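You operate a simulated robot arm through the tools that you are given. There is no shell and no other tool. Be economical: measure what you need, move in short steps, check, and stop when the job is done.

Carry out the task below with a simulated two-armed robot. There is one attempt and no reset: what you move stays moved.

## Task
Take the discs out of service, bring the brush in and restart the line.
Fine: press STOP first; discs off at desk and socket, brush on at socket and desk; press START last.

The check looks at the end state, three seconds after you hand in, the way a careful person would. Anything else that was tipped, shoved, dropped, spilled or broken makes it a failure.

## Robot
Two 7-joint arms with two-finger parallel grippers on one trunk, on a base that drives. Base frame: it is fixed to the floor where the robot stands at the start and does not move with it; the origin is under the middle of the robot, x ahead of it, y to its left, z up. Lengths are in mm, angles in rad, forces in N, time in s.
The left shoulder is at the start at [60, 143, 901], the right one opposite. With the tool pointing down near the work surface each hand reaches from about 100 to 700 mm from the robot's upright axis, wherever it stands, measured 20 degrees to its own side. Places, roughly: brush socket switch [-1200, -100, 900]; discs socket switch [-1200, 100, 900]. Payload 1.57 kg a hand.
Tool frame (each hand has its own): the origin (TCP) lies between the finger pads and is the grasp point; the fingertips stand 30 mm ahead of it; z points along the fingers, y is the line along which they close. The gripper opens to 110 mm. The fingers are 24 mm wide and 12 mm thick; the gripper's body (48 by 112 mm) begins 78 mm behind the TCP.
Orientation is told as [roll, pitch, yaw] about the base's x, y, z axes, in that order, counted from this pose: with the fingers straight down and closing along the base's y, the tool's x points along the base's -x, its y along +y and its z along -z.

## Interface
- The arms move only by the tool step_arm. It takes "left_plan", "right_plan" or both (then of equal length, played together; a hand with none holds still); each is a list that holds one entry, the list of rows, each a list of 7 numbers: the shift along the tool's x, y, z in units of 25 mm (1.0 is 25 mm), then the turn, a rotation vector about the tool's x, y, z in units of 4 degrees (1.0 is 4 degrees), then the closure, from 0 (fully open) to 1 (shut). In form: [[[x, y, z, ax, ay, az, claw], ...]]. A call has 1 to 12 rows; each row shifts and turns the commanded pose from where the row before left it, along the tool's axes as they then stand. A call with a number of a shift or a turn outside -1 to 1 is refused whole. Each row takes 0.2 s and may step no farther than 50 mm and 0.15 rad from the row before; otherwise, or with a gripper value out of range, the whole call is refused. A pose out of reach is approached as far as the arm can. The call stops where the force on the tool passes 40 N (or 10 N more than at its start, if that is more) or the arm is blocked; 0.2 s more then pass. The fingers move at their own pace (about 45 mm/s each) and stop on an object; they squeeze with about 43 N. The grip force told is the motor's: it shows also when the fingers shut on nothing. Time passes only in rows, and 0.2 s behind the last, so rows that do not move let the fingers close. It gives the time, the measured TCP pose, the force on the tool (base axes), the opening and the grip force at its end, in the units of the frame above (readings bear some noise), with the torque about the TCP (base axes, N m) and any sound that the robot's microphone picked up.
- Cameras (640 x 400 px; columns grow to the right, rows downward): "scene" is now at [45.7, 0.7, 1507.9]; the picture's right is [0.01, -1.00, 0.00], its down [-0.77, -0.01, -0.64] and it looks along [0.64, 0.01, -0.77] (base axes); focal length 286 px, centre (320, 200). "left" rides on the left gripper at [70, -16, -141] in its tool frame; the picture's right is [0.23, 0.97, 0.00], its down [-0.86, 0.20, -0.48] and it looks along [-0.47, 0.11, 0.88] (tool axes); focal length 222 px, centre (320, 200). "right" rides on the right gripper at [70, 16, -141] in its tool frame; the picture's right is [-0.23, 0.97, 0.00], its down [-0.86, -0.20, -0.48] and it looks along [-0.47, -0.11, 0.88] (tool axes); focal length 222 px, centre (320, 200). There is no depth. A picture from a camera that has moved, and an enlarged one, comes with that camera's place and axes in the base frame and with its lens.
- grab_frame(camera): a new picture of that camera. It takes no simulated time.
- slide_trunk(by): slides the trunk up (or, below 0, down) by that many mm; the arms and the scene camera ride with it, the base frame stays. It gives what a move gives, with no picture.
- base_move(legs): drives the robot by 1 to 6 legs, each [ahead, left, turn to the left] in mm, mm and rad, along the robot's own axes; the way and the turn of a leg run together, so that a leg with both is an arc; at most 1500 mm and 3.142 rad a leg. The arms and the cameras ride along, it lands a little off, and it stops where it bumps. It gives what a move gives.
- aim_head(pan, tilt): turns the head with the scene camera to pan (to the left, within 1.501 rad either way) and tilt (down, from -0.506 to 1.204), counted from straight ahead of the robot. It gives what a move gives.
- close_up(camera, box): a new picture of the part [left, top, right, bottom] of that camera's present view, enlarged. It takes no simulated time.
- finish_job(): hands the job in; it is judged then, once.

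Work in short steps. Places have to be worked out from the pictures, the camera data and where the tool is seen: move nearer, look again, correct. Check each grasp and each placing, and mend what went wrong. You have 120 turns and 92 pictures in all, those below and enlarged ones among them. Open the grippers and draw the arms clear of the work before you hand the job in, unless the task says otherwise; then end with one line.

The tools are called after "Emit:" as a command line: name --argument value ..., lists and objects as JSON in quotes. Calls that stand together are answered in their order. step_arm: Moves the arms, as the interface text tells. Its arguments: {"type":"object","properties":{"left_plan":{"type":"array","items":{"type":"array","items":{"type":"array","items":{"type":"number"}}}},"right_plan":{"type":"array","items":{"type":"array","items":{"type":"array","items":{"type":"number"}}}}},"required":[]} The other tools are called the same way: slide_trunk (by) slides the trunk up or down; base_move (legs) drives the base; aim_head (pan, tilt) turns the head that bears the scene camera; grab_frame (camera) takes a picture; close_up (camera, box) takes an enlarged picture of a part of a camera's view; finish_job () hands the job in.

At the start:

```text
time: 0.0
left_tcp_pos: [423.6, 260.8, 995.2]
left_orientation: [-0.001, 0.002, 0.0]
left_ft_force: [-0.2, 0.3, -0.4]
left_torque: [0.03, -0.05, 0.01]
left_width: 110.1
left_gripper_force: 0.0
right_tcp_pos: [441.5, -132.2, 985.4]
right_orientation: [-0.001, 0.0, 0.0]
right_ft_force: [0.3, 0.5, 0.2]
right_torque: [-0.01, 0.02, -0.02]
right_width: 110.1
right_gripper_force: 0.1
trunk travel left (down, up): [-500.0, 90.0]
robot x, y, heading: [-3.3, 1.6, 0.005]
head pan, tilt: [0.012, 0.883]
```

scene: 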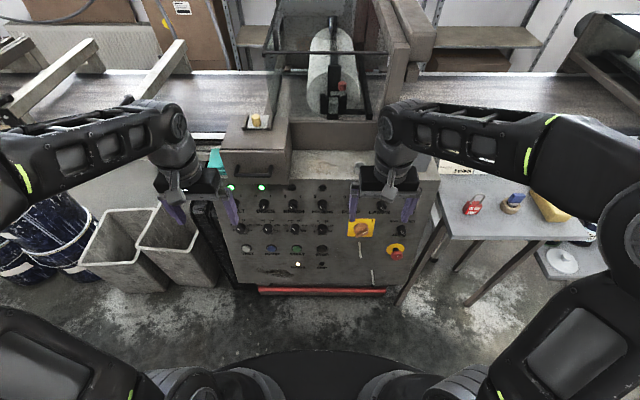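
right: 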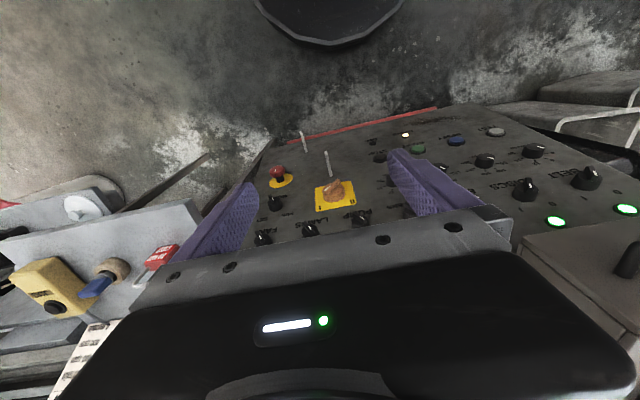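
left: 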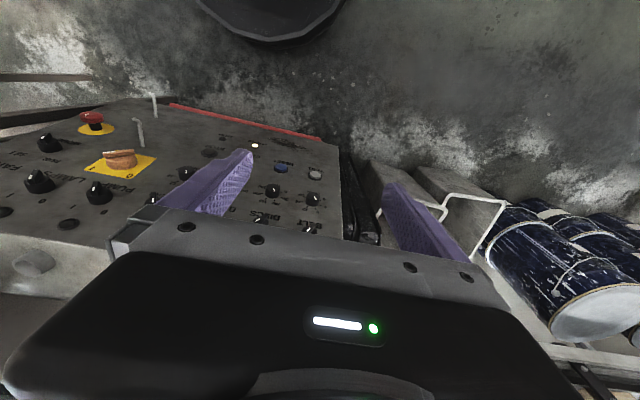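

The panel ("desk") is ahead with knobs and push buttons; I enlarge it to read the labels.

Emit:
close_up --camera "scene" --box '[215, 170, 425, 290]'

Emit:
close_up --camera "scene" --box '[400, 150, 640, 300]'

```text
3.05 times, centred on (320, 230) of scene
camera zoom: at [45.7, 0.7, 1507.9], right [0.01, -1.0, 0.0], down [-0.77, -0.01, -0.64], along [0.64, 0.01, -0.77], focal length 870 px, centre (320, 109)
```

zoom: 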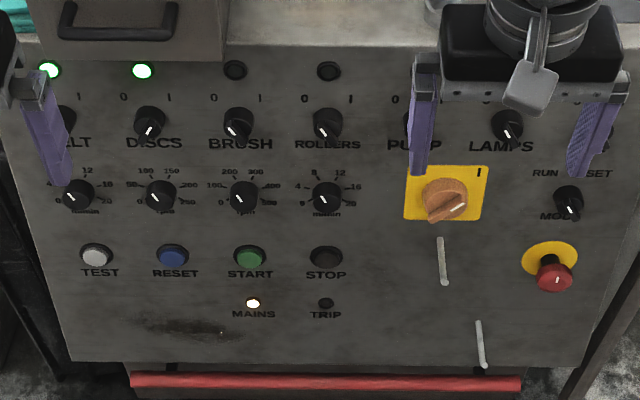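

```text
2.67 times, centred on (520, 225) of scene
camera zoom: at [45.7, 0.7, 1507.9], right [0.01, -1.0, 0.0], down [-0.77, -0.01, -0.64], along [0.64, 0.01, -0.77], focal length 762 px, centre (-213, 133)
```

zoom: 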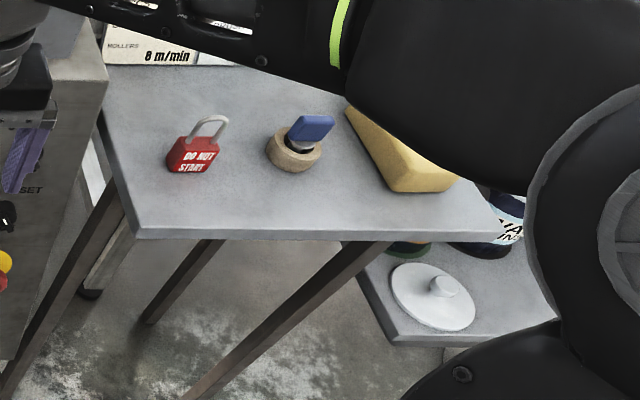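

The DISCS knob seems at 1 and BRUSH at 0. I look from the hand cameras, enlarged, to fix geometry and knob pointers.

Emit:
close_up --camera "right" --box '[240, 100, 640, 350]'

Emit:
close_up --camera "left" --box '[0, 80, 360, 305]'

Emit:
close_up --camera "scene" --box '[220, 175, 320, 238]'

```text
1.60 times, centred on (440, 225) of right
camera zoom: at [373.2, -113.7, 1126.9], right [0.23, 0.97, 0.0], down [0.86, -0.2, 0.48], along [0.47, -0.11, -0.88], focal length 355 px, centre (128, 160)
```

zoom: 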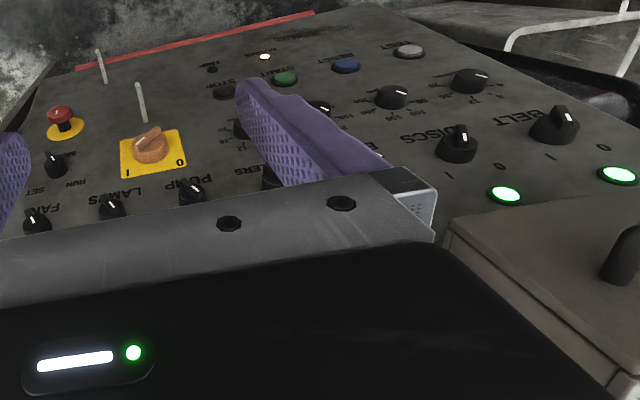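

```text
1.78 times, centred on (180, 192) of left
camera zoom: at [352.7, 244.9, 1136.2], right [-0.23, 0.97, 0.0], down [0.86, 0.2, 0.48], along [0.47, 0.11, -0.88], focal length 395 px, centre (569, 213)
```

zoom: 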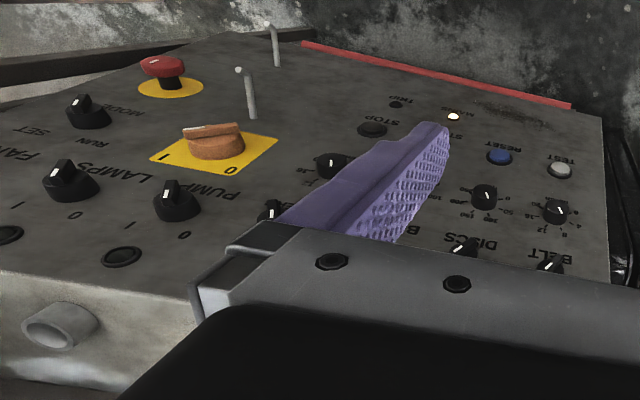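

```text
6.35 times, centred on (270, 206) of scene
camera zoom: at [45.7, 0.7, 1507.9], right [0.01, -1.0, 0.0], down [-0.77, -0.01, -0.64], along [0.64, 0.01, -0.77], focal length 1813 px, centre (638, 159)
```

zoom: 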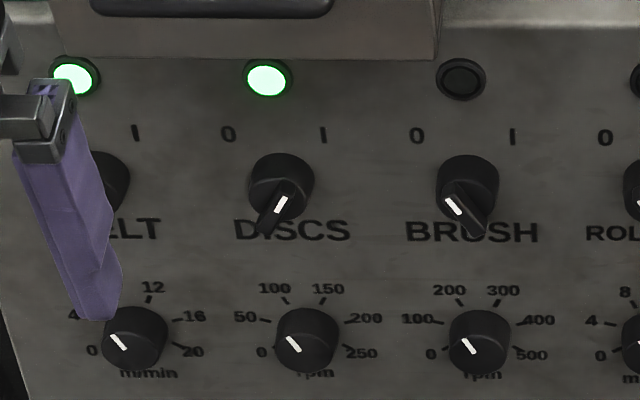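

Triangulating: START is near (585, 93, 572) and the lamp row near z 838, x 650, so the panel is steep (~14° back). I pitch the left hand forward, 48° first.

Emit:
step_arm --left_plan '[[[0, 0, 0, 0, -1, 0, 1], [0, 0, 0, 0, -1, 0, 1], [0, 0, 0, 0, -1, 0, 1], [0, 0, 0, 0, -1, 0, 1], [0, 0, 0, 0, -1, 0, 1], [0, 0, 0, 0, -1, 0, 1], [0, 0, 0, 0, -1, 0, 1], [0, 0, 0, 0, -1, 0, 1], [0, 0, 0, 0, -1, 0, 1], [0, 0, 0, 0, -1, 0, 1], [0, 0, 0, 0, -1, 0, 1], [0, 0, 0, 0, -1, 0, 1]]]'

```text
time: 2.6
left_tcp_pos: [451.2, 269.3, 1010.7]
left_orientation: [-0.001, -0.835, 0.001]
left_ft_force: [-0.2, -0.1, -0.4]
left_torque: [0.05, 0.01, 0.02]
left_width: 0.1
left_gripper_force: 21.1
left hand out of reach, approached as far as the arm can: row 11, 12
right_tcp_pos: [442.2, -130.4, 985.8]
right_orientation: [-0.001, 0.001, -0.001]
right_ft_force: [-0.7, -0.1, -0.2]
right_torque: [-0.01, -0.01, 0.0]
right_width: 110.0
right_gripper_force: 0.0
trunk travel left (down, up): [-500.0, 90.0]
robot x, y, heading: [-2.1, -2.3, 0.003]
head pan, tilt: [0.012, 0.883]
```

The arm hit a reach limit at this height; I lower the hand vertically 175 mm at this pitch, then continue pitching.

Emit:
step_arm --left_plan '[[[0.74, 0, 0.67, 0, 0, 0, 1], [0.74, 0, 0.67, 0, 0, 0, 1], [0.74, 0, 0.67, 0, 0, 0, 1], [0.74, 0, 0.67, 0, 0, 0, 1], [0.74, 0, 0.67, 0, 0, 0, 1], [0.74, 0, 0.67, 0, 0, 0, 1], [0, 0, 0, 0, -1, 0, 1], [0, 0, 0, 0, -1, 0, 1], [0, 0, 0, 0, -1, 0, 1], [0, 0, 0, 0, -1, 0, 1], [0, 0, 0, 0, -1, 0, 1]]]'

```text
time: 5.0
left_tcp_pos: [511.0, 279.2, 872.4]
left_orientation: [0.0, -1.186, 0.005]
left_ft_force: [0.0, 0.7, 0.7]
left_torque: [0.0, 0.02, 0.05]
left_width: 0.0
left_gripper_force: 21.5
left hand out of reach, approached as far as the arm can: row 1, 2, 3, 4, 7, 8, 9, 11
right_tcp_pos: [442.9, -129.2, 985.5]
right_orientation: [0.0, 0.001, -0.001]
right_ft_force: [0.7, -1.3, 0.2]
right_torque: [0.0, 0.02, 0.0]
right_width: 109.9
right_gripper_force: 0.2
trunk travel left (down, up): [-500.0, 90.0]
robot x, y, heading: [2.2, 1.6, -0.001]
head pan, tilt: [0.012, 0.883]
```

The arm is cramped near the body. I back the base by 120 mm for room, then look with both cameras.

Emit:
base_move --legs '[[-120, 0, 0]]'

Emit:
grab_frame --camera "left"

Emit:
grab_frame --camera "scene"

```text
time: 6.2
left_tcp_pos: [390.0, 279.6, 873.6]
left_orientation: [0.005, -1.185, -0.001]
left_ft_force: [-0.9, 0.7, 0.4]
left_torque: [0.01, 0.0, -0.02]
left_width: 0.0
left_gripper_force: 21.2
right_tcp_pos: [321.4, -130.7, 985.9]
right_orientation: [0.002, -0.002, 0.001]
right_ft_force: [0.2, -0.3, 0.3]
right_torque: [-0.01, 0.02, 0.03]
right_width: 109.7
right_gripper_force: 0.0
trunk travel left (down, up): [-500.0, 90.0]
robot x, y, heading: [-121.0, -0.0, -0.005]
head pan, tilt: [0.012, 0.883]
```

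```text
83 pictures are left
camera left: at [231.5, 262.6, 861.0], right [-0.09, 0.97, -0.21], down [-0.12, 0.2, 0.97], along [0.99, 0.11, 0.1], focal length 222 px, centre (320, 200)
```

left: 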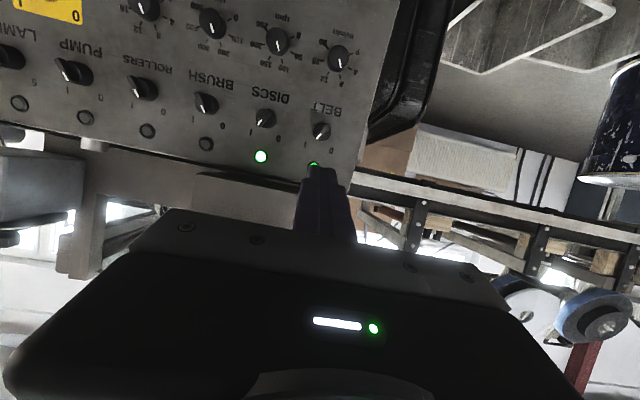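

```text
82 pictures are left
camera scene: at [-76.5, 0.7, 1508.0], right [0.01, -1.0, 0.0], down [-0.77, -0.01, -0.64], along [0.64, 0.01, -0.77], focal length 286 px, centre (320, 200)
```

scene: 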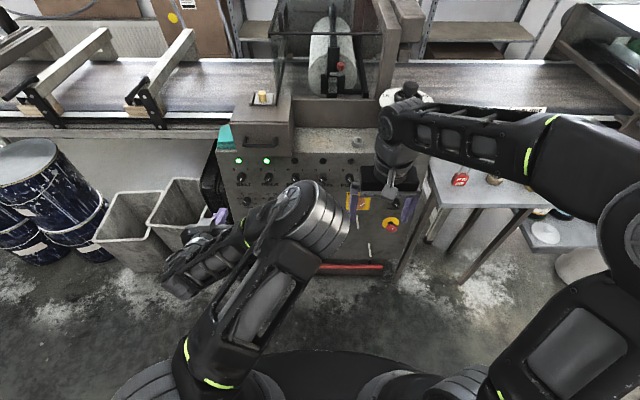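

Panel located: DISCS lamp (646, 189, 847), STOP about (590, 4, 570), slope ~0.2. I finish the pitch to ~76° and move the closed left hand to stand off in front of STOP.

Emit:
step_arm --left_plan '[[[0, 0, 0, 0, -1, 0, 1], [0, 0, 0, 0, -1, 0, 1], [0.97, -1, 0.3, 0, 0, 0, 1], [0.97, -1, 0.3, 0, 0, 0, 1], [0.97, -1, 0.3, 0, 0, 0, 1], [0.97, -1, 0.3, 0, 0, 0, 1], [0.97, -1, 0.3, 0, 0, 0, 1], [0.97, -1, 0.3, 0, 0, 0, 1], [0.97, -1, 0.3, 0, 0, 0, 1], [0.97, -1, 0.3, 0, 0, 0, 1], [0.97, -1, 0.3, 0, 0, 0, 1], [0.97, -1, 0.3, 0, 0, 0, 1]]]'

Emit:
grab_frame --camera "left"

```text
time: 8.8
left_tcp_pos: [455.4, 33.0, 764.1]
left_orientation: [0.006, -1.32, -0.005]
left_ft_force: [-0.1, 1.0, -0.4]
left_torque: [0.0, -0.02, 0.0]
left_width: 0.0
left_gripper_force: 21.3
left hand out of reach, approached as far as the arm can: row 1, 2, 7, 8, 9, 10, 11, 12
right_tcp_pos: [321.7, -130.5, 985.3]
right_orientation: [0.001, 0.0, 0.001]
right_ft_force: [-0.2, -0.1, 0.4]
right_torque: [-0.03, 0.0, 0.01]
right_width: 110.3
right_gripper_force: 0.0
trunk travel left (down, up): [-500.0, 90.0]
robot x, y, heading: [-121.5, 0.1, -0.005]
head pan, tilt: [0.012, 0.883]
```

```text
81 pictures are left
camera left: at [300.7, 16.1, 731.8], right [-0.06, 0.97, -0.22], down [-0.25, 0.2, 0.95], along [0.97, 0.11, 0.23], focal length 222 px, centre (320, 200)
```

left: 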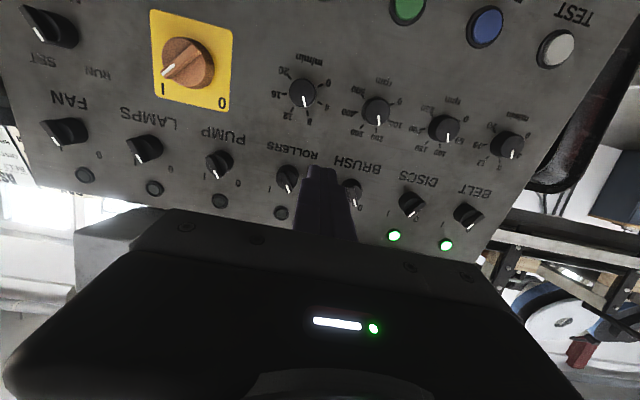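

The shoulder is too high for pointing forward this low; lower the trunk by 180 mm.

Emit:
slide_trunk --by -180

Emit:
step_arm --left_plan '[[[0, 0, 0, 0, 0, 0, 1]]]'

Emit:
grab_frame --camera "left"

```text
time: 10.8
left_tcp_pos: [456.6, 33.3, 585.1]
left_orientation: [0.006, -1.321, -0.001]
left_ft_force: [0.6, -0.3, 0.4]
left_torque: [-0.03, -0.01, -0.02]
left_width: 0.1
left_gripper_force: 21.4
right_tcp_pos: [321.2, -130.8, 806.9]
right_orientation: [-0.001, 0.0, 0.0]
right_ft_force: [0.0, 0.7, 0.8]
right_torque: [0.02, -0.02, 0.03]
right_width: 110.2
right_gripper_force: 0.0
trunk travel left (down, up): [-320.0, 270.0]
robot x, y, heading: [-120.3, -0.3, -0.003]
head pan, tilt: [0.012, 0.883]
```

```text
time: 11.2
left_tcp_pos: [455.6, 33.6, 583.0]
left_orientation: [0.004, -1.321, 0.0]
left_ft_force: [0.2, -0.4, 0.9]
left_torque: [-0.02, 0.01, 0.01]
left_width: 0.2
left_gripper_force: 21.2
right_tcp_pos: [321.6, -130.4, 805.8]
right_orientation: [0.0, 0.0, 0.001]
right_ft_force: [0.1, -0.9, 0.7]
right_torque: [-0.03, 0.03, -0.01]
right_width: 109.9
right_gripper_force: 0.0
trunk travel left (down, up): [-320.0, 270.0]
robot x, y, heading: [-115.9, 4.9, -0.0]
head pan, tilt: [0.012, 0.883]
```

```text
80 pictures are left
camera left: at [300.6, 16.3, 551.8], right [-0.06, 0.97, -0.22], down [-0.25, 0.2, 0.95], along [0.97, 0.11, 0.23], focal length 222 px, centre (320, 200)
```

left: 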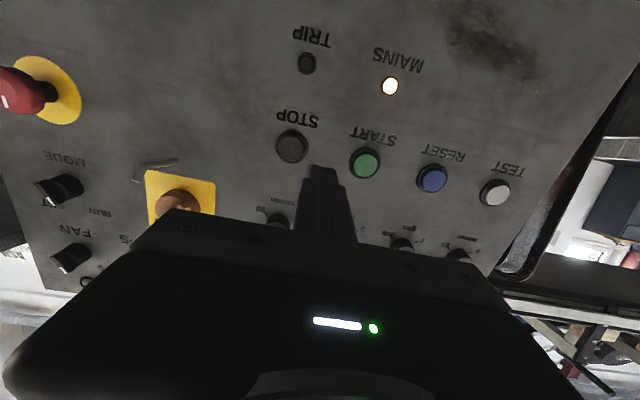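

STOP computed at about (590, -1, 558). I align laterally and advance 60 mm.

Emit:
step_arm --left_plan '[[[-0.18, -0.69, 0, 0, 0, 0, 1], [-0.18, -0.69, 0, 0, 0, 0, 1], [0, 0, 0.8, 0, 0, 0, 1], [0, 0, 0.8, 0, 0, 0, 1], [0, 0, 0.8, 0, 0, 0, 1]]]'

Emit:
grab_frame --camera "left"

```text
time: 12.4
left_tcp_pos: [516.0, 1.3, 585.8]
left_orientation: [0.004, -1.318, -0.004]
left_ft_force: [-0.2, -0.2, 0.4]
left_torque: [-0.02, -0.02, 0.03]
left_width: 0.0
left_gripper_force: 21.8
left hand out of reach, approached as far as the arm can: row 4, 5
right_tcp_pos: [320.5, -130.4, 805.3]
right_orientation: [0.0, 0.001, -0.001]
right_ft_force: [1.2, 0.5, -0.4]
right_torque: [0.03, 0.03, 0.0]
right_width: 110.1
right_gripper_force: 0.0
trunk travel left (down, up): [-320.0, 270.0]
robot x, y, heading: [-120.0, -1.8, 0.001]
head pan, tilt: [0.012, 0.883]
```

```text
79 pictures are left
camera left: at [361.2, -14.2, 554.4], right [-0.06, 0.97, -0.22], down [-0.25, 0.2, 0.95], along [0.97, 0.11, 0.23], focal length 222 px, centre (320, 200)
```

left: 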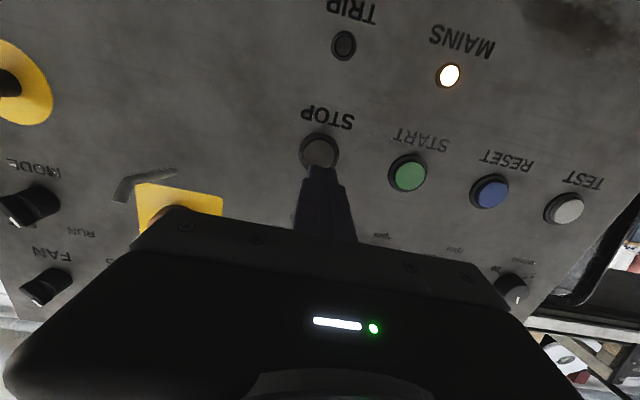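

Vertical reach still limited; I retreat 50 mm and lower the trunk another 80 mm, then raise in the tool frame.

Emit:
step_arm --left_plan '[[[0, 0, -1, 0, 0, 0, 1], [0, 0, -1, 0, 0, 0, 1]]]'

Emit:
slide_trunk --by -80

Emit:
step_arm --left_plan '[[[-0.97, 0, -0.25, 0, 0, 0, 1], [-0.97, 0, -0.25, 0, 0, 0, 1], [-0.97, 0, -0.25, 0, 0, 0, 1]]]'

```text
time: 13.0
left_tcp_pos: [467.1, 0.9, 599.8]
left_orientation: [0.005, -1.321, -0.003]
left_ft_force: [0.1, 0.7, 0.3]
left_torque: [0.0, -0.02, 0.05]
left_width: 0.0
left_gripper_force: 21.5
right_tcp_pos: [321.0, -130.8, 805.9]
right_orientation: [0.0, 0.0, 0.0]
right_ft_force: [-0.2, -0.8, 0.9]
right_torque: [-0.04, 0.07, -0.05]
right_width: 110.1
right_gripper_force: 0.1
trunk travel left (down, up): [-320.0, 270.0]
robot x, y, heading: [-120.0, 1.0, -0.001]
head pan, tilt: [0.012, 0.883]
```

```text
time: 14.2
left_tcp_pos: [468.3, 2.1, 519.6]
left_orientation: [0.004, -1.32, -0.002]
left_ft_force: [0.0, -0.2, -0.7]
left_torque: [0.01, -0.04, 0.01]
left_width: 0.0
left_gripper_force: 21.2
right_tcp_pos: [321.8, -130.3, 725.1]
right_orientation: [-0.001, -0.002, 0.0]
right_ft_force: [0.6, -0.1, -0.3]
right_torque: [0.03, -0.01, 0.02]
right_width: 110.1
right_gripper_force: 0.0
trunk travel left (down, up): [-240.0, 350.0]
robot x, y, heading: [-123.0, 0.1, 0.002]
head pan, tilt: [0.012, 0.883]
```

```text
time: 15.0
left_tcp_pos: [467.6, 2.5, 594.6]
left_orientation: [0.004, -1.321, -0.003]
left_ft_force: [0.1, 0.6, 0.3]
left_torque: [-0.03, -0.03, 0.0]
left_width: 0.1
left_gripper_force: 21.3
right_tcp_pos: [322.9, -130.1, 725.9]
right_orientation: [0.0, -0.001, -0.001]
right_ft_force: [0.0, 0.6, -0.5]
right_torque: [-0.03, 0.01, -0.03]
right_width: 110.1
right_gripper_force: 0.1
trunk travel left (down, up): [-240.0, 350.0]
robot x, y, heading: [-121.5, 1.2, -0.003]
head pan, tilt: [0.012, 0.883]
```

Reach is good now. I advance 70 mm toward STOP, then in 4 mm steps, watching force and sound.

Emit:
step_arm --left_plan '[[[0.16, -0.06, 0.93, 0, 0, 0, 1], [0, 0, 0.93, 0, 0, 0, 1], [0, 0, 0.93, 0, 0, 0, 1], [0, 0, 0.16, 0, 0, 0, 1], [0, 0, 0.16, 0, 0, 0, 1]]]'

Emit:
grab_frame --camera "left"

```text
time: 16.2
left_tcp_pos: [542.5, 0.2, 570.4]
left_orientation: [0.004, -1.32, -0.002]
left_ft_force: [-0.3, -1.1, 0.3]
left_torque: [0.0, -0.01, -0.02]
left_width: 0.1
left_gripper_force: 21.3
right_tcp_pos: [322.1, -130.2, 725.2]
right_orientation: [0.001, 0.0, 0.001]
right_ft_force: [-1.1, -0.4, -0.4]
right_torque: [-0.01, 0.0, -0.03]
right_width: 110.0
right_gripper_force: 0.0
trunk travel left (down, up): [-240.0, 350.0]
robot x, y, heading: [-120.3, -1.8, -0.006]
head pan, tilt: [0.012, 0.883]
```

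```text
78 pictures are left
camera left: at [387.4, -16.0, 538.5], right [-0.06, 0.97, -0.22], down [-0.25, 0.2, 0.95], along [0.97, 0.11, 0.23], focal length 222 px, centre (320, 200)
```

left: 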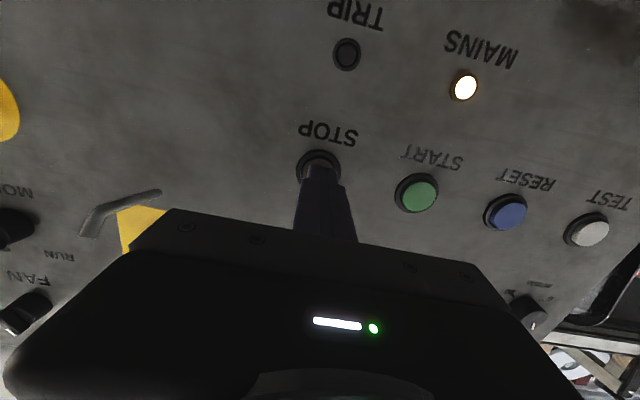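

The tip overlaps STOP. Nudge ~4 mm down and continue pressing in small steps.

Emit:
step_arm --left_plan '[[[0.16, 0, 0.1, 0, 0, 0, 1], [0, 0, 0.16, 0, 0, 0, 1], [0, 0, 0.16, 0, 0, 0, 1], [0, 0, 0.16, 0, 0, 0, 1], [0, 0, 0.16, 0, 0, 0, 1]]]'

```text
time: 17.4
left_tcp_pos: [557.1, 0.7, 564.4]
left_orientation: [0.004, -1.323, -0.001]
left_ft_force: [-28.2, 2.0, 11.2]
left_torque: [-0.08, -0.48, 0.11]
left_width: 0.0
left_gripper_force: 21.5
right_tcp_pos: [320.5, -129.6, 725.9]
right_orientation: [0.001, 0.0, 0.0]
right_ft_force: [0.3, 0.3, 0.3]
right_torque: [0.0, 0.0, 0.0]
right_width: 110.2
right_gripper_force: 0.1
trunk travel left (down, up): [-240.0, 350.0]
robot x, y, heading: [-119.4, -0.2, 0.0]
head pan, tilt: [0.012, 0.883]
heard: click
```

Click heard with 28 N. I back off 100 mm and look at whether the running lamps have gone out.

Emit:
step_arm --left_plan '[[[0, 0, -1, 0, 0, 0, 1], [0, 0, -1, 0, 0, 0, 1], [0, 0, -1, 0, 0, 0, 1], [0, 0, -1, 0, 0, 0, 1]]]'

Emit:
grab_frame --camera "scene"

```text
time: 18.4
left_tcp_pos: [461.9, 1.2, 589.4]
left_orientation: [0.003, -1.321, -0.002]
left_ft_force: [-0.2, -0.3, -0.1]
left_torque: [0.01, 0.0, 0.02]
left_width: 0.3
left_gripper_force: 21.4
right_tcp_pos: [322.5, -130.5, 725.5]
right_orientation: [0.001, -0.002, 0.0]
right_ft_force: [0.7, 0.3, -1.5]
right_torque: [0.0, -0.02, -0.01]
right_width: 109.9
right_gripper_force: 0.2
trunk travel left (down, up): [-240.0, 350.0]
robot x, y, heading: [-121.9, -1.1, -0.003]
head pan, tilt: [0.012, 0.883]
```

```text
77 pictures are left
camera scene: at [-74.8, 0.6, 1247.9], right [0.01, -1.0, 0.0], down [-0.77, -0.01, -0.64], along [0.64, 0.01, -0.77], focal length 286 px, centre (320, 200)
```

scene: 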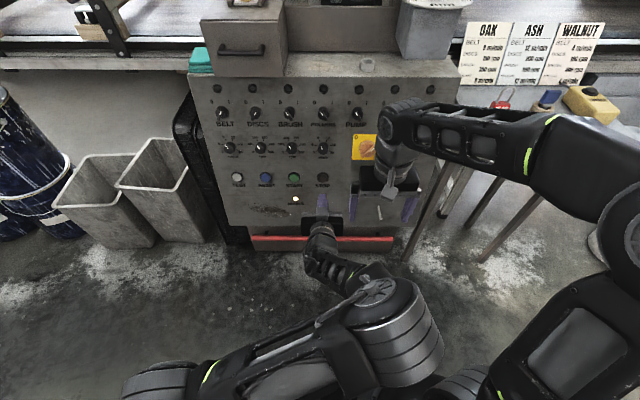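

All running lamps are off. I zoom into the panel knobs and the cards at the right.

Emit:
close_up --camera "scene" --box '[450, 10, 610, 110]'

Emit:
close_up --camera "scene" --box '[200, 75, 376, 185]'

```text
4.00 times, centred on (530, 60) of scene
camera zoom: at [-74.8, 0.6, 1247.9], right [0.01, -1.0, 0.0], down [-0.77, -0.01, -0.64], along [0.64, 0.01, -0.77], focal length 1142 px, centre (-520, 760)
```

zoom: 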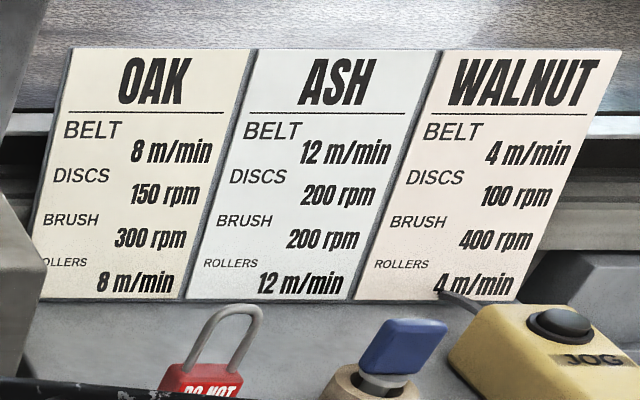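

```text
3.64 times, centred on (288, 130) of scene
camera zoom: at [-74.8, 0.6, 1247.9], right [0.01, -1.0, 0.0], down [-0.77, -0.01, -0.64], along [0.64, 0.01, -0.77], focal length 1038 px, centre (436, 454)
```

zoom: 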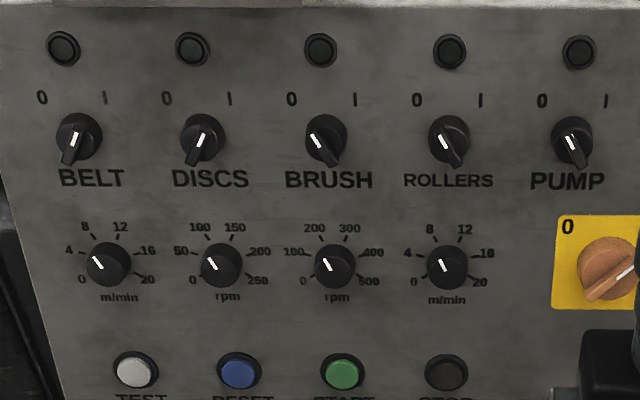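

Speed dials aren't part of the order. Next: DISCS knob around (610, 187, 797). I raise the trunk 200 mm, then shift left 186 mm and open the fingers partway.

Emit:
slide_trunk --by 200

Emit:
step_arm --left_plan '[[[0, 0.93, 0, 0, 0, 0, 0.5], [0, 0.93, 0, 0, 0, 0, 0.5], [0, 0.93, 0, 0, 0, 0, 0.5], [0, 0.93, 0, 0, 0, 0, 0.5], [0, 0.93, 0, 0, 0, 0, 0.5], [0, 0.93, 0, 0, 0, 0, 0.5], [0, 0.93, 0, 0, 0, 0, 0.5], [0, 0.93, 0, 0, 0, 0, 0.5]]]'

Emit:
grab_frame --camera "left"

```text
time: 20.6
left_tcp_pos: [463.6, 0.0, 789.2]
left_orientation: [0.005, -1.32, -0.003]
left_ft_force: [0.2, -0.9, 0.2]
left_torque: [0.01, 0.02, 0.02]
left_width: 0.0
left_gripper_force: 21.2
right_tcp_pos: [322.6, -130.2, 925.2]
right_orientation: [0.001, 0.0, 0.0]
right_ft_force: [0.2, 0.0, 0.9]
right_torque: [0.01, -0.03, 0.0]
right_width: 110.1
right_gripper_force: 0.0
trunk travel left (down, up): [-440.0, 150.0]
robot x, y, heading: [-120.0, 0.1, -0.0]
head pan, tilt: [0.012, 0.883]
```

```text
time: 22.4
left_tcp_pos: [462.3, 187.2, 787.9]
left_orientation: [0.004, -1.321, -0.002]
left_ft_force: [-0.1, 0.6, -0.2]
left_torque: [0.01, 0.02, 0.02]
left_width: 55.1
left_gripper_force: 0.1
right_tcp_pos: [321.9, -131.7, 925.7]
right_orientation: [0.001, 0.0, 0.001]
right_ft_force: [0.4, 1.2, -1.0]
right_torque: [0.01, -0.02, 0.01]
right_width: 110.2
right_gripper_force: 0.1
trunk travel left (down, up): [-440.0, 150.0]
robot x, y, heading: [-120.3, 0.1, 0.002]
head pan, tilt: [0.012, 0.883]
```

```text
74 pictures are left
camera left: at [307.4, 170.1, 755.8], right [-0.06, 0.97, -0.22], down [-0.25, 0.2, 0.95], along [0.97, 0.11, 0.23], focal length 222 px, centre (320, 200)
```

left: 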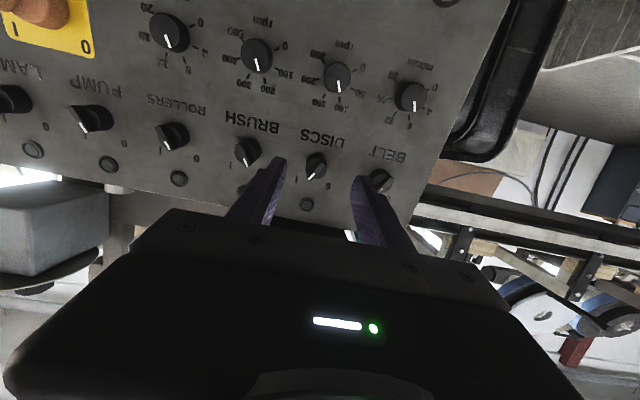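

Emit:
close_up --camera "left" --box '[220, 110, 380, 210]'

```text
4.00 times, centred on (300, 160) of left
camera zoom: at [307.4, 170.1, 755.8], right [-0.06, 0.97, -0.22], down [-0.25, 0.2, 0.95], along [0.97, 0.11, 0.23], focal length 888 px, centre (400, 360)
```

zoom: 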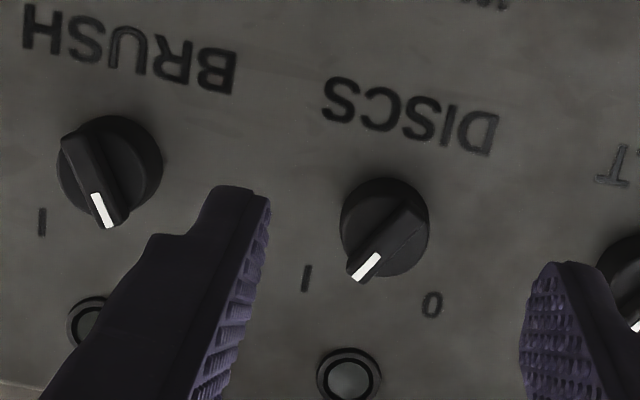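

DISCS knob top triangulates to (627, 192, 785), pointer ≈28° right of vertical (1); BRUSH ≈30° left (0). I raise the hand 38 mm, roll it 28° to match the bar and approach.

Emit:
step_arm --left_plan '[[[-0.76, 0.1, 0, 0, 0, 0, 0.6], [-0.76, 0.1, 0, 0, 0, 0, 0.6], [0, 0, 0.57, 0, 0, 1, 0.6], [0, 0, 0.57, 0, 0, 1, 0.6], [0, 0, 0.57, 0, 0, 1, 0.6], [0, 0, 0.57, 0, 0, 1, 0.6], [0, 0, 0.57, 0, 0, 1, 0.6], [0, 0, 0.57, 0, 0, 1, 0.6], [0, 0, 0.57, 0, 0, 1, 0.6]]]'

Emit:
grab_frame --camera "left"

```text
time: 24.4
left_tcp_pos: [566.6, 190.5, 801.9]
left_orientation: [1.074, -1.023, -1.134]
left_ft_force: [-0.2, -0.9, 0.1]
left_torque: [-0.02, -0.02, -0.01]
left_width: 44.0
left_gripper_force: 0.0
right_tcp_pos: [321.7, -130.1, 925.1]
right_orientation: [0.0, -0.001, 0.0]
right_ft_force: [0.0, 0.2, -0.1]
right_torque: [-0.01, -0.02, -0.01]
right_width: 109.9
right_gripper_force: 0.2
trunk travel left (down, up): [-440.0, 150.0]
robot x, y, heading: [-121.6, -1.3, 0.004]
head pan, tilt: [0.012, 0.883]
```

```text
72 pictures are left
camera left: at [411.8, 208.6, 770.4], right [0.06, 0.97, 0.25], down [-0.25, -0.23, 0.94], along [0.97, -0.12, 0.23], focal length 222 px, centre (320, 200)
```

left: 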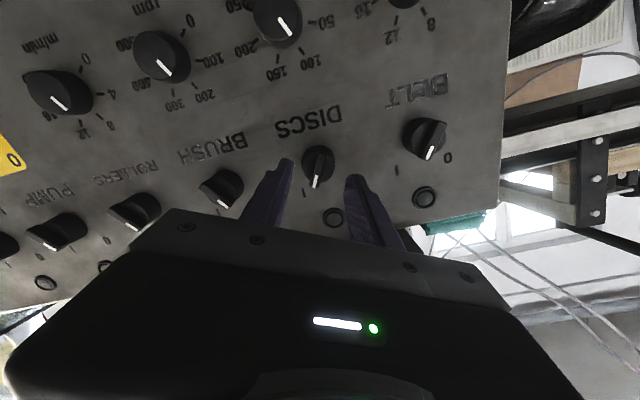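

Aligned well with the DISCS bar. Advance ~38 mm and close.

Emit:
step_arm --left_plan '[[[0.05, -0.03, 0.6, 0, 0, 0, 0.6], [0, 0, 0.5, 0, 0, 0, 0.6], [0, 0, 0.2, 0, 0, 0, 0.6], [0, 0, 0.2, 0, 0, 0, 0.6]]]'

Emit:
grab_frame --camera "left"

```text
time: 25.4
left_tcp_pos: [587.8, 176.0, 808.1]
left_orientation: [1.073, -1.025, -1.13]
left_ft_force: [0.7, -0.4, 0.2]
left_torque: [0.0, 0.0, -0.03]
left_width: 43.7
left_gripper_force: 0.1
left hand out of reach, approached as far as the arm can: row 1, 2, 3, 4
right_tcp_pos: [322.3, -129.6, 925.5]
right_orientation: [0.0, 0.0, 0.001]
right_ft_force: [-0.1, 0.1, -0.5]
right_torque: [0.01, -0.01, 0.01]
right_width: 110.2
right_gripper_force: 0.1
trunk travel left (down, up): [-440.0, 150.0]
robot x, y, heading: [-119.4, 1.6, -0.003]
head pan, tilt: [0.012, 0.883]
```

```text
71 pictures are left
camera left: at [433.3, 194.5, 776.8], right [0.06, 0.97, 0.25], down [-0.25, -0.23, 0.94], along [0.97, -0.12, 0.23], focal length 222 px, centre (320, 200)
```

left: 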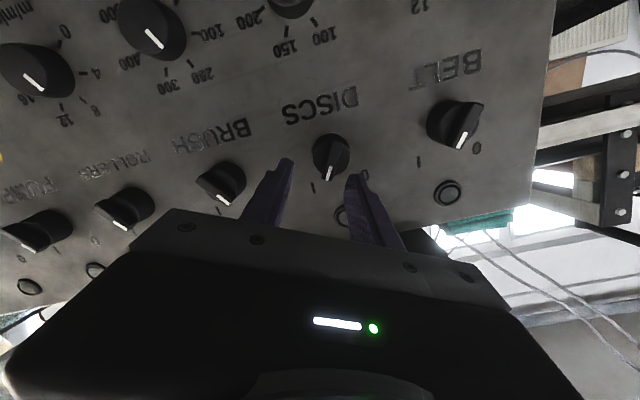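

At the far reach limit. Retract 75 mm, drive the base ahead 90 mm, and re-approach.

Emit:
step_arm --left_plan '[[[0, 0, -1, 0, 0, 0, 0.6], [0, 0, -1, 0, 0, 0, 0.6], [0, 0, -1, 0, 0, 0, 0.6], [0, 0, -1, 0, 0, 0, 0.6]]]'

Emit:
base_move --legs '[[85, 0, 0]]'

Emit:
step_arm --left_plan '[[[0, 0, 0, 0, 0, 0, 0.6]]]'

Emit:
grab_frame --camera "left"

```text
time: 26.4
left_tcp_pos: [490.8, 177.3, 833.3]
left_orientation: [1.074, -1.023, -1.135]
left_ft_force: [-1.1, -0.3, 0.2]
left_torque: [-0.05, -0.03, -0.02]
left_width: 43.9
left_gripper_force: 0.0
right_tcp_pos: [321.6, -130.5, 924.7]
right_orientation: [0.0, -0.001, 0.0]
right_ft_force: [-0.2, 0.6, -0.3]
right_torque: [0.01, -0.01, -0.03]
right_width: 110.1
right_gripper_force: 0.1
trunk travel left (down, up): [-440.0, 150.0]
robot x, y, heading: [-120.6, -0.9, 0.002]
head pan, tilt: [0.012, 0.883]
```

```text
time: 27.5
left_tcp_pos: [577.1, 175.9, 831.9]
left_orientation: [1.071, -1.024, -1.133]
left_ft_force: [0.0, 0.1, 0.3]
left_torque: [0.0, -0.03, -0.01]
left_width: 44.1
left_gripper_force: 0.0
right_tcp_pos: [408.8, -130.5, 924.5]
right_orientation: [0.001, 0.002, 0.001]
right_ft_force: [0.6, -0.6, 0.6]
right_torque: [0.01, 0.0, -0.04]
right_width: 110.1
right_gripper_force: 0.0
trunk travel left (down, up): [-440.0, 150.0]
robot x, y, heading: [-38.5, -2.1, 0.004]
head pan, tilt: [0.012, 0.883]
```

```text
time: 27.9
left_tcp_pos: [575.9, 176.7, 832.3]
left_orientation: [1.073, -1.025, -1.132]
left_ft_force: [-0.1, 0.1, 0.9]
left_torque: [-0.01, 0.02, 0.04]
left_width: 44.0
left_gripper_force: 0.1
right_tcp_pos: [406.7, -131.0, 925.1]
right_orientation: [-0.001, 0.0, 0.0]
right_ft_force: [0.1, -0.1, 0.5]
right_torque: [-0.01, 0.0, 0.0]
right_width: 110.1
right_gripper_force: 0.0
trunk travel left (down, up): [-440.0, 150.0]
robot x, y, heading: [-35.3, -0.3, 0.001]
head pan, tilt: [0.012, 0.883]
```

```text
70 pictures are left
camera left: at [420.8, 194.4, 800.5], right [0.06, 0.97, 0.25], down [-0.25, -0.23, 0.94], along [0.97, -0.12, 0.23], focal length 222 px, centre (320, 200)
```

left: 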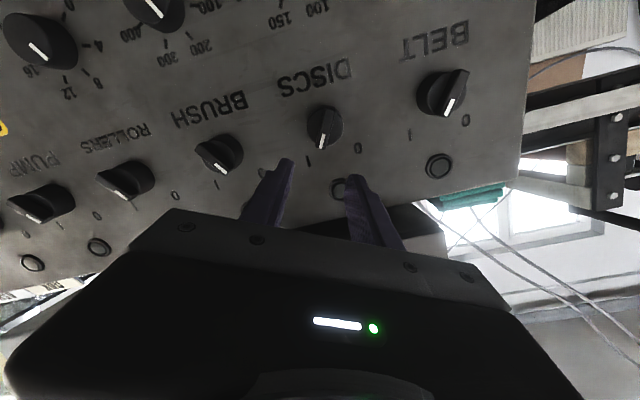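

Knob confirmed at (627, 191, 785). Shift 36 mm in tool x to line up, then advance 39 mm.

Emit:
step_arm --left_plan '[[[0.72, -0.06, 0, 0, 0, 0, 0.6], [0.72, -0.06, 0, 0, 0, 0, 0.6], [0, 0, 0.6, 0, 0, 0, 0.6], [0, 0, 0.5, 0, 0, 0, 0.6], [0, 0, 0.3, 0, 0, 0, 0.6], [0, 0, 0.16, 0, 0, 0, 0.6]]]'

Emit:
grab_frame --camera "left"

```text
time: 29.2
left_tcp_pos: [598.7, 191.6, 791.8]
left_orientation: [1.077, -1.023, -1.132]
left_ft_force: [-24.1, -4.7, 12.0]
left_torque: [0.25, -0.76, 0.3]
left_width: 41.9
left_gripper_force: 0.1
right_tcp_pos: [403.7, -131.7, 927.5]
right_orientation: [0.0, -0.005, 0.0]
right_ft_force: [0.0, 0.1, 0.4]
right_torque: [-0.02, -0.01, 0.02]
right_width: 109.9
right_gripper_force: 0.1
trunk travel left (down, up): [-440.0, 150.0]
robot x, y, heading: [-34.2, -1.0, 0.001]
head pan, tilt: [0.012, 0.883]
stopped in row 6 (left hand): the force on the tool passed its limit (the readings are from after the stop); the commanded pose is now the measured one
```

```text
69 pictures are left
camera left: at [443.5, 209.3, 760.3], right [0.06, 0.97, 0.25], down [-0.25, -0.23, 0.94], along [0.97, -0.12, 0.23], focal length 222 px, centre (320, 200)
```

left: 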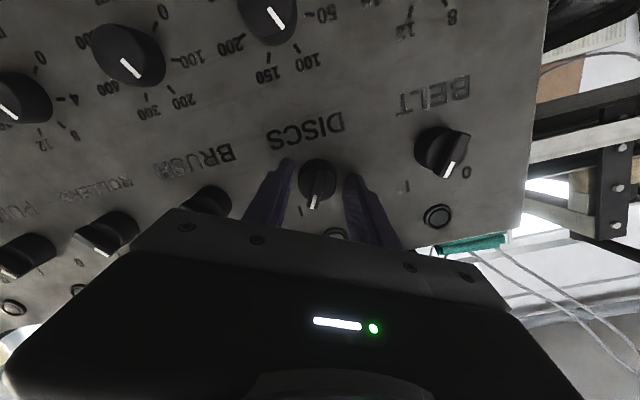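

The tips are against the knob's collar, straddling the bar. Back off 2 mm and close.

Emit:
step_arm --left_plan '[[[0, 0, -0.08, 0, 0, 0, 0.6], [0, 0, 0, 0, 0, 0, 0.8], [0, 0, 0, 0, 0, 0, 1], [0, 0, 0, 0, 0, 0, 1], [0, 0, 0, 0, 0, 0, 1]]]'

Emit:
close_up --camera "left" --box '[240, 130, 400, 230]'

```text
time: 30.4
left_tcp_pos: [597.9, 191.2, 790.2]
left_orientation: [1.067, -1.022, -1.13]
left_ft_force: [-14.4, -6.8, 7.6]
left_torque: [-0.29, -0.27, -0.28]
left_width: 31.4
left_gripper_force: 36.7
right_tcp_pos: [404.5, -130.2, 927.0]
right_orientation: [-0.001, -0.002, -0.001]
right_ft_force: [0.1, 0.5, 0.2]
right_torque: [-0.01, 0.0, 0.06]
right_width: 109.9
right_gripper_force: 0.0
trunk travel left (down, up): [-440.0, 150.0]
robot x, y, heading: [-38.8, 2.4, 0.001]
head pan, tilt: [0.012, 0.883]
```

```text
4.00 times, centred on (320, 180) of left
camera zoom: at [442.8, 208.9, 759.0], right [0.06, 0.97, 0.25], down [-0.25, -0.23, 0.94], along [0.97, -0.12, 0.23], focal length 888 px, centre (320, 280)
```

zoom: 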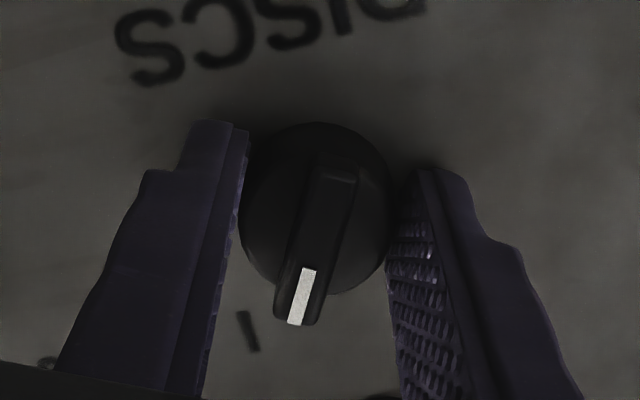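

The fingers hold the round collar (31 mm). I'd rather hold the bar: open, retreat 12 mm and close again.

Emit:
step_arm --left_plan '[[[0, 0, 0, 0, 0, 0, 0.6], [0, 0, -0.25, 0, 0, 0, 0.6], [0, 0, -0.25, 0, 0, 0, 0.6], [0, 0, 0, 0, 0, 0, 0.8], [0, 0, 0, 0, 0, 0, 1], [0, 0, 0, 0, 0, 0, 1], [0, 0, 0, 0, 0, 0, 1], [0, 0, 0, 0, 0, 0, 1]]]'

Emit:
close_up --camera "left" --box '[240, 130, 400, 230]'

```text
time: 32.2
left_tcp_pos: [585.9, 191.8, 791.1]
left_orientation: [1.064, -1.022, -1.126]
left_ft_force: [-3.1, -9.3, -8.6]
left_torque: [-0.03, 0.16, -0.35]
left_width: 30.0
left_gripper_force: 39.8
right_tcp_pos: [406.8, -130.8, 925.2]
right_orientation: [0.0, 0.0, 0.001]
right_ft_force: [-0.2, -0.3, 0.7]
right_torque: [-0.01, 0.01, 0.0]
right_width: 110.0
right_gripper_force: 0.1
trunk travel left (down, up): [-440.0, 150.0]
robot x, y, heading: [-41.9, 1.0, -0.005]
head pan, tilt: [0.012, 0.883]
```

```text
4.00 times, centred on (320, 180) of left
camera zoom: at [432.1, 208.9, 761.2], right [0.06, 0.97, 0.25], down [-0.25, -0.23, 0.94], along [0.97, -0.12, 0.23], focal length 888 px, centre (320, 280)
```

zoom: 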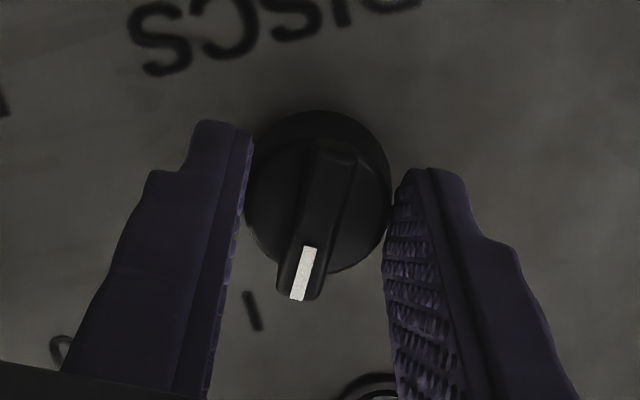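

Still on the collar. Open, retreat 7 mm more and retry.

Emit:
step_arm --left_plan '[[[0, 0, 0, 0, 0, 0, 0.6], [0, 0, -0.15, 0, 0, 0, 0.6], [0, 0, -0.15, 0, 0, 0, 0.6], [0, 0, 0, 0, 0, 0, 0.8], [0, 0, 0, 0, 0, 0, 1], [0, 0, 0, 0, 0, 0, 1], [0, 0, 0, 0, 0, 0, 1], [0, 0, 0, 0, 0, 0, 1]]]'

Emit:
close_up --camera "left" --box '[240, 130, 400, 230]'

```text
time: 34.0
left_tcp_pos: [578.9, 190.2, 794.4]
left_orientation: [1.065, -1.021, -1.126]
left_ft_force: [-16.2, -10.0, -6.2]
left_torque: [-0.02, -0.17, -0.17]
left_width: 9.2
left_gripper_force: 27.9
right_tcp_pos: [405.1, -131.6, 926.5]
right_orientation: [-0.001, -0.001, -0.001]
right_ft_force: [0.3, 0.8, 0.3]
right_torque: [0.01, 0.01, -0.04]
right_width: 109.8
right_gripper_force: 0.1
trunk travel left (down, up): [-440.0, 150.0]
robot x, y, heading: [-35.8, 2.0, 0.001]
head pan, tilt: [0.012, 0.883]
```

```text
4.00 times, centred on (320, 180) of left
camera zoom: at [423.7, 208.3, 763.6], right [0.06, 0.97, 0.25], down [-0.25, -0.23, 0.94], along [0.97, -0.12, 0.23], focal length 888 px, centre (320, 280)
```

zoom: 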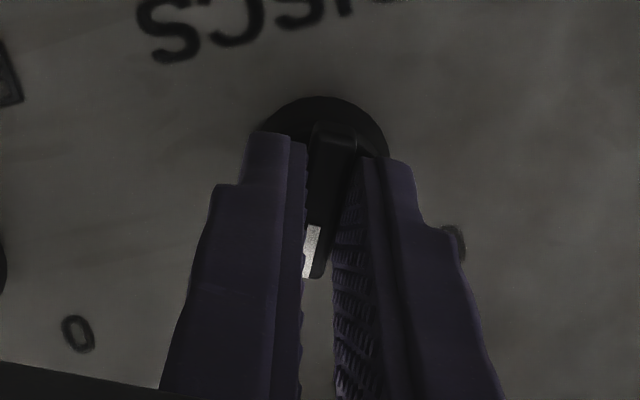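

The bar is held (9.2 mm). Turn counter-clockwise by 48°.

Emit:
step_arm --left_plan '[[[0, 0, 0, 0, 0, -1, 1], [0, 0, 0, 0, 0, -1, 1], [0, 0, 0, 0, 0, -1, 1], [0, 0, 0, 0, 0, -1, 1], [0, 0, 0, 0, 0, -1, 1], [0, 0, 0, 0, 0, -1, 1], [0, 0, 0, 0, 0, -1, 1], [0, 0, 0, 0, 0, -1, 1], [0, 0, 0, 0, 0, -1, 1], [0, 0, 0, 0, 0, -1, 1], [0, 0, 0, 0, 0, -1, 1], [0, 0, 0, 0, 0, -1, 1]]]'

Emit:
grab_frame --camera "left"

```text
time: 36.6
left_tcp_pos: [579.1, 188.8, 795.9]
left_orientation: [-0.918, -1.14, 0.965]
left_ft_force: [-18.6, -16.1, -6.8]
left_torque: [-0.19, 0.39, -0.96]
left_width: 9.2
left_gripper_force: 27.8
right_tcp_pos: [405.0, -130.1, 925.8]
right_orientation: [0.002, -0.001, 0.0]
right_ft_force: [-0.6, 1.0, 0.4]
right_torque: [0.01, 0.01, 0.03]
right_width: 110.1
right_gripper_force: 0.1
trunk travel left (down, up): [-440.0, 150.0]
robot x, y, heading: [-35.6, 0.2, -0.0]
head pan, tilt: [0.012, 0.883]
```

```text
65 pictures are left
camera left: at [426.3, 150.3, 772.5], right [-0.14, 0.84, -0.53], down [-0.28, 0.48, 0.83], along [0.95, 0.26, 0.17], focal length 222 px, centre (320, 200)
```

left: 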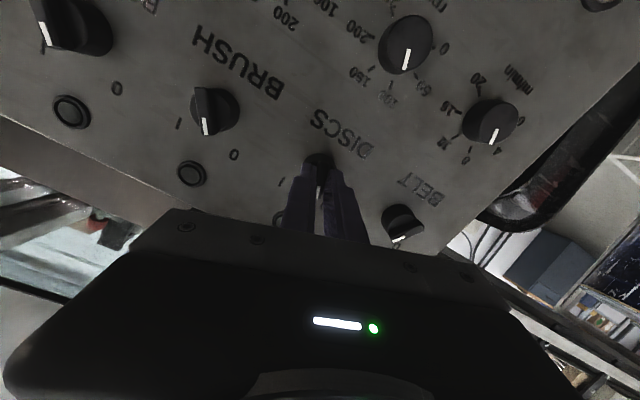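

Knob turned with the hand so far; 3 more rows to reach 0.

Emit:
step_arm --left_plan '[[[0, 0, 0, 0, 0, -1, 1], [0, 0, 0, 0, 0, -1, 1], [0, 0, 0, 0, 0, -0.8, 1], [0, 0, 0, 0, 0, 0, 1]]]'

```text
time: 37.6
left_tcp_pos: [579.2, 190.0, 794.1]
left_orientation: [-1.101, -0.979, 1.175]
left_ft_force: [-19.3, -17.9, -6.2]
left_torque: [0.61, -0.07, -0.94]
left_width: 9.2
left_gripper_force: 27.5
right_tcp_pos: [405.7, -131.8, 926.1]
right_orientation: [0.003, -0.001, 0.001]
right_ft_force: [0.6, 0.3, 0.4]
right_torque: [0.0, 0.0, -0.01]
right_width: 110.0
right_gripper_force: 0.0
trunk travel left (down, up): [-440.0, 150.0]
robot x, y, heading: [-34.9, -2.6, -0.002]
head pan, tilt: [0.012, 0.883]
```

Resisting torque rose, so the stop is reached. Open, retreat 75 mm, and look.

Emit:
step_arm --left_plan '[[[0, 0, 0, 0, 0, 0, 0.6], [0, 0, 0, 0, 0, 0, 0.6], [0, 0, 0, 0, 0, 0, 0.6], [0, 0, -1, 0, 0, 0, 0.6], [0, 0, -1, 0, 0, 0, 0.6], [0, 0, -1, 0, 0, 0, 0.6]]]'

Emit:
grab_frame --camera "left"

```text
time: 39.0
left_tcp_pos: [507.0, 190.8, 814.9]
left_orientation: [-1.109, -0.977, 1.183]
left_ft_force: [0.7, 0.4, -0.3]
left_torque: [0.03, 0.0, 0.02]
left_width: 43.8
left_gripper_force: 0.0
right_tcp_pos: [406.6, -130.0, 925.7]
right_orientation: [0.001, 0.0, 0.002]
right_ft_force: [1.0, -0.3, -0.4]
right_torque: [0.0, 0.02, 0.03]
right_width: 110.0
right_gripper_force: 0.0
trunk travel left (down, up): [-440.0, 150.0]
robot x, y, heading: [-32.9, 0.1, 0.001]
head pan, tilt: [0.012, 0.883]
```

```text
64 pictures are left
camera left: at [356.8, 140.9, 800.2], right [-0.18, 0.72, -0.68], down [-0.31, 0.61, 0.73], along [0.93, 0.34, 0.11], focal length 222 px, centre (320, 200)
```

left: 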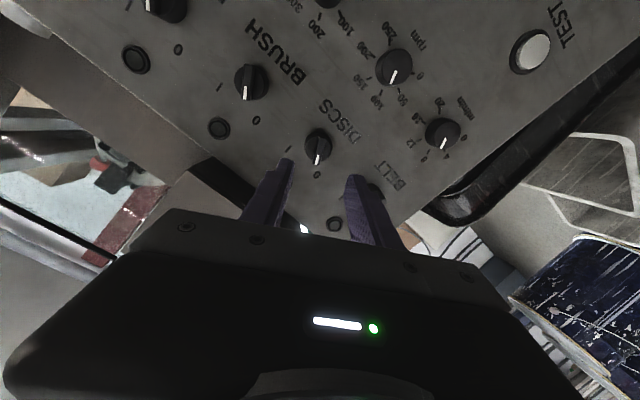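

DISCS now points at 0, parallel to BRUSH. Before driving to the socket I look both ways to the rear with the head.

Emit:
aim_head --pan 1.5 --tilt 0.5

Emit:
grab_frame --camera "scene"

Emit:
aim_head --pan -1.5 --tilt 0.5

Emit:
grab_frame --camera "scene"

```text
time: 40.6
left_tcp_pos: [506.2, 192.1, 814.4]
left_orientation: [-1.107, -0.977, 1.183]
left_ft_force: [-0.3, 0.4, 0.3]
left_torque: [0.02, -0.01, -0.02]
left_width: 44.0
left_gripper_force: 0.0
right_tcp_pos: [405.7, -130.9, 926.0]
right_orientation: [0.001, 0.0, 0.0]
right_ft_force: [-0.4, 1.2, -0.6]
right_torque: [-0.01, 0.0, 0.03]
right_width: 109.8
right_gripper_force: 0.0
trunk travel left (down, up): [-440.0, 150.0]
robot x, y, heading: [-37.3, 0.8, -0.006]
head pan, tilt: [1.499, 0.499]
```

```text
63 pictures are left
camera scene: at [-60.6, 90.3, 1480.4], right [1.0, -0.07, 0.0], down [-0.03, -0.48, -0.88], along [0.06, 0.88, -0.48], focal length 286 px, centre (320, 200)
```

scene: 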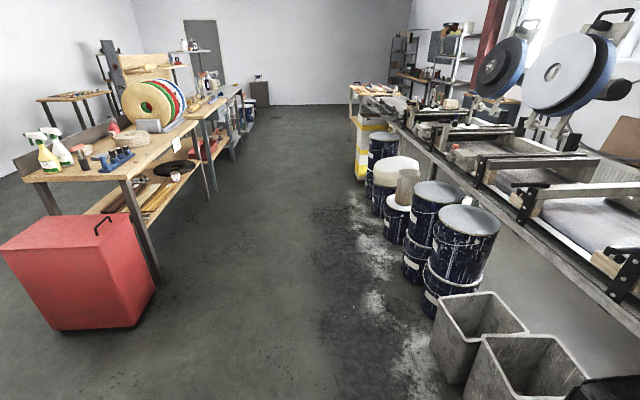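

```text
time: 43.2
left_tcp_pos: [507.6, 191.4, 813.8]
left_orientation: [-1.107, -0.977, 1.184]
left_ft_force: [0.5, 0.9, -0.2]
left_torque: [0.04, -0.02, -0.02]
left_width: 44.0
left_gripper_force: 0.1
right_tcp_pos: [406.6, -131.4, 925.8]
right_orientation: [-0.001, 0.0, -0.001]
right_ft_force: [0.1, -0.6, -0.5]
right_torque: [-0.01, 0.02, -0.02]
right_width: 110.0
right_gripper_force: 0.2
trunk travel left (down, up): [-440.0, 150.0]
robot x, y, heading: [-35.7, -0.9, 0.002]
head pan, tilt: [-1.499, 0.499]
```

```text
62 pictures are left
camera scene: at [-60.6, -91.2, 1480.4], right [-1.0, -0.07, 0.0], down [-0.03, 0.48, -0.88], along [0.06, -0.88, -0.48], focal length 286 px, centre (320, 200)
```

scene: 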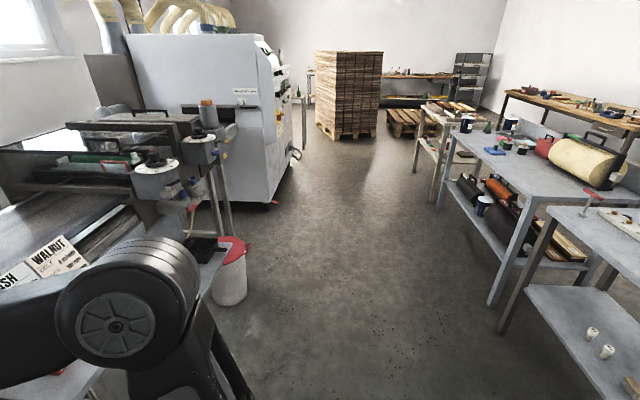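

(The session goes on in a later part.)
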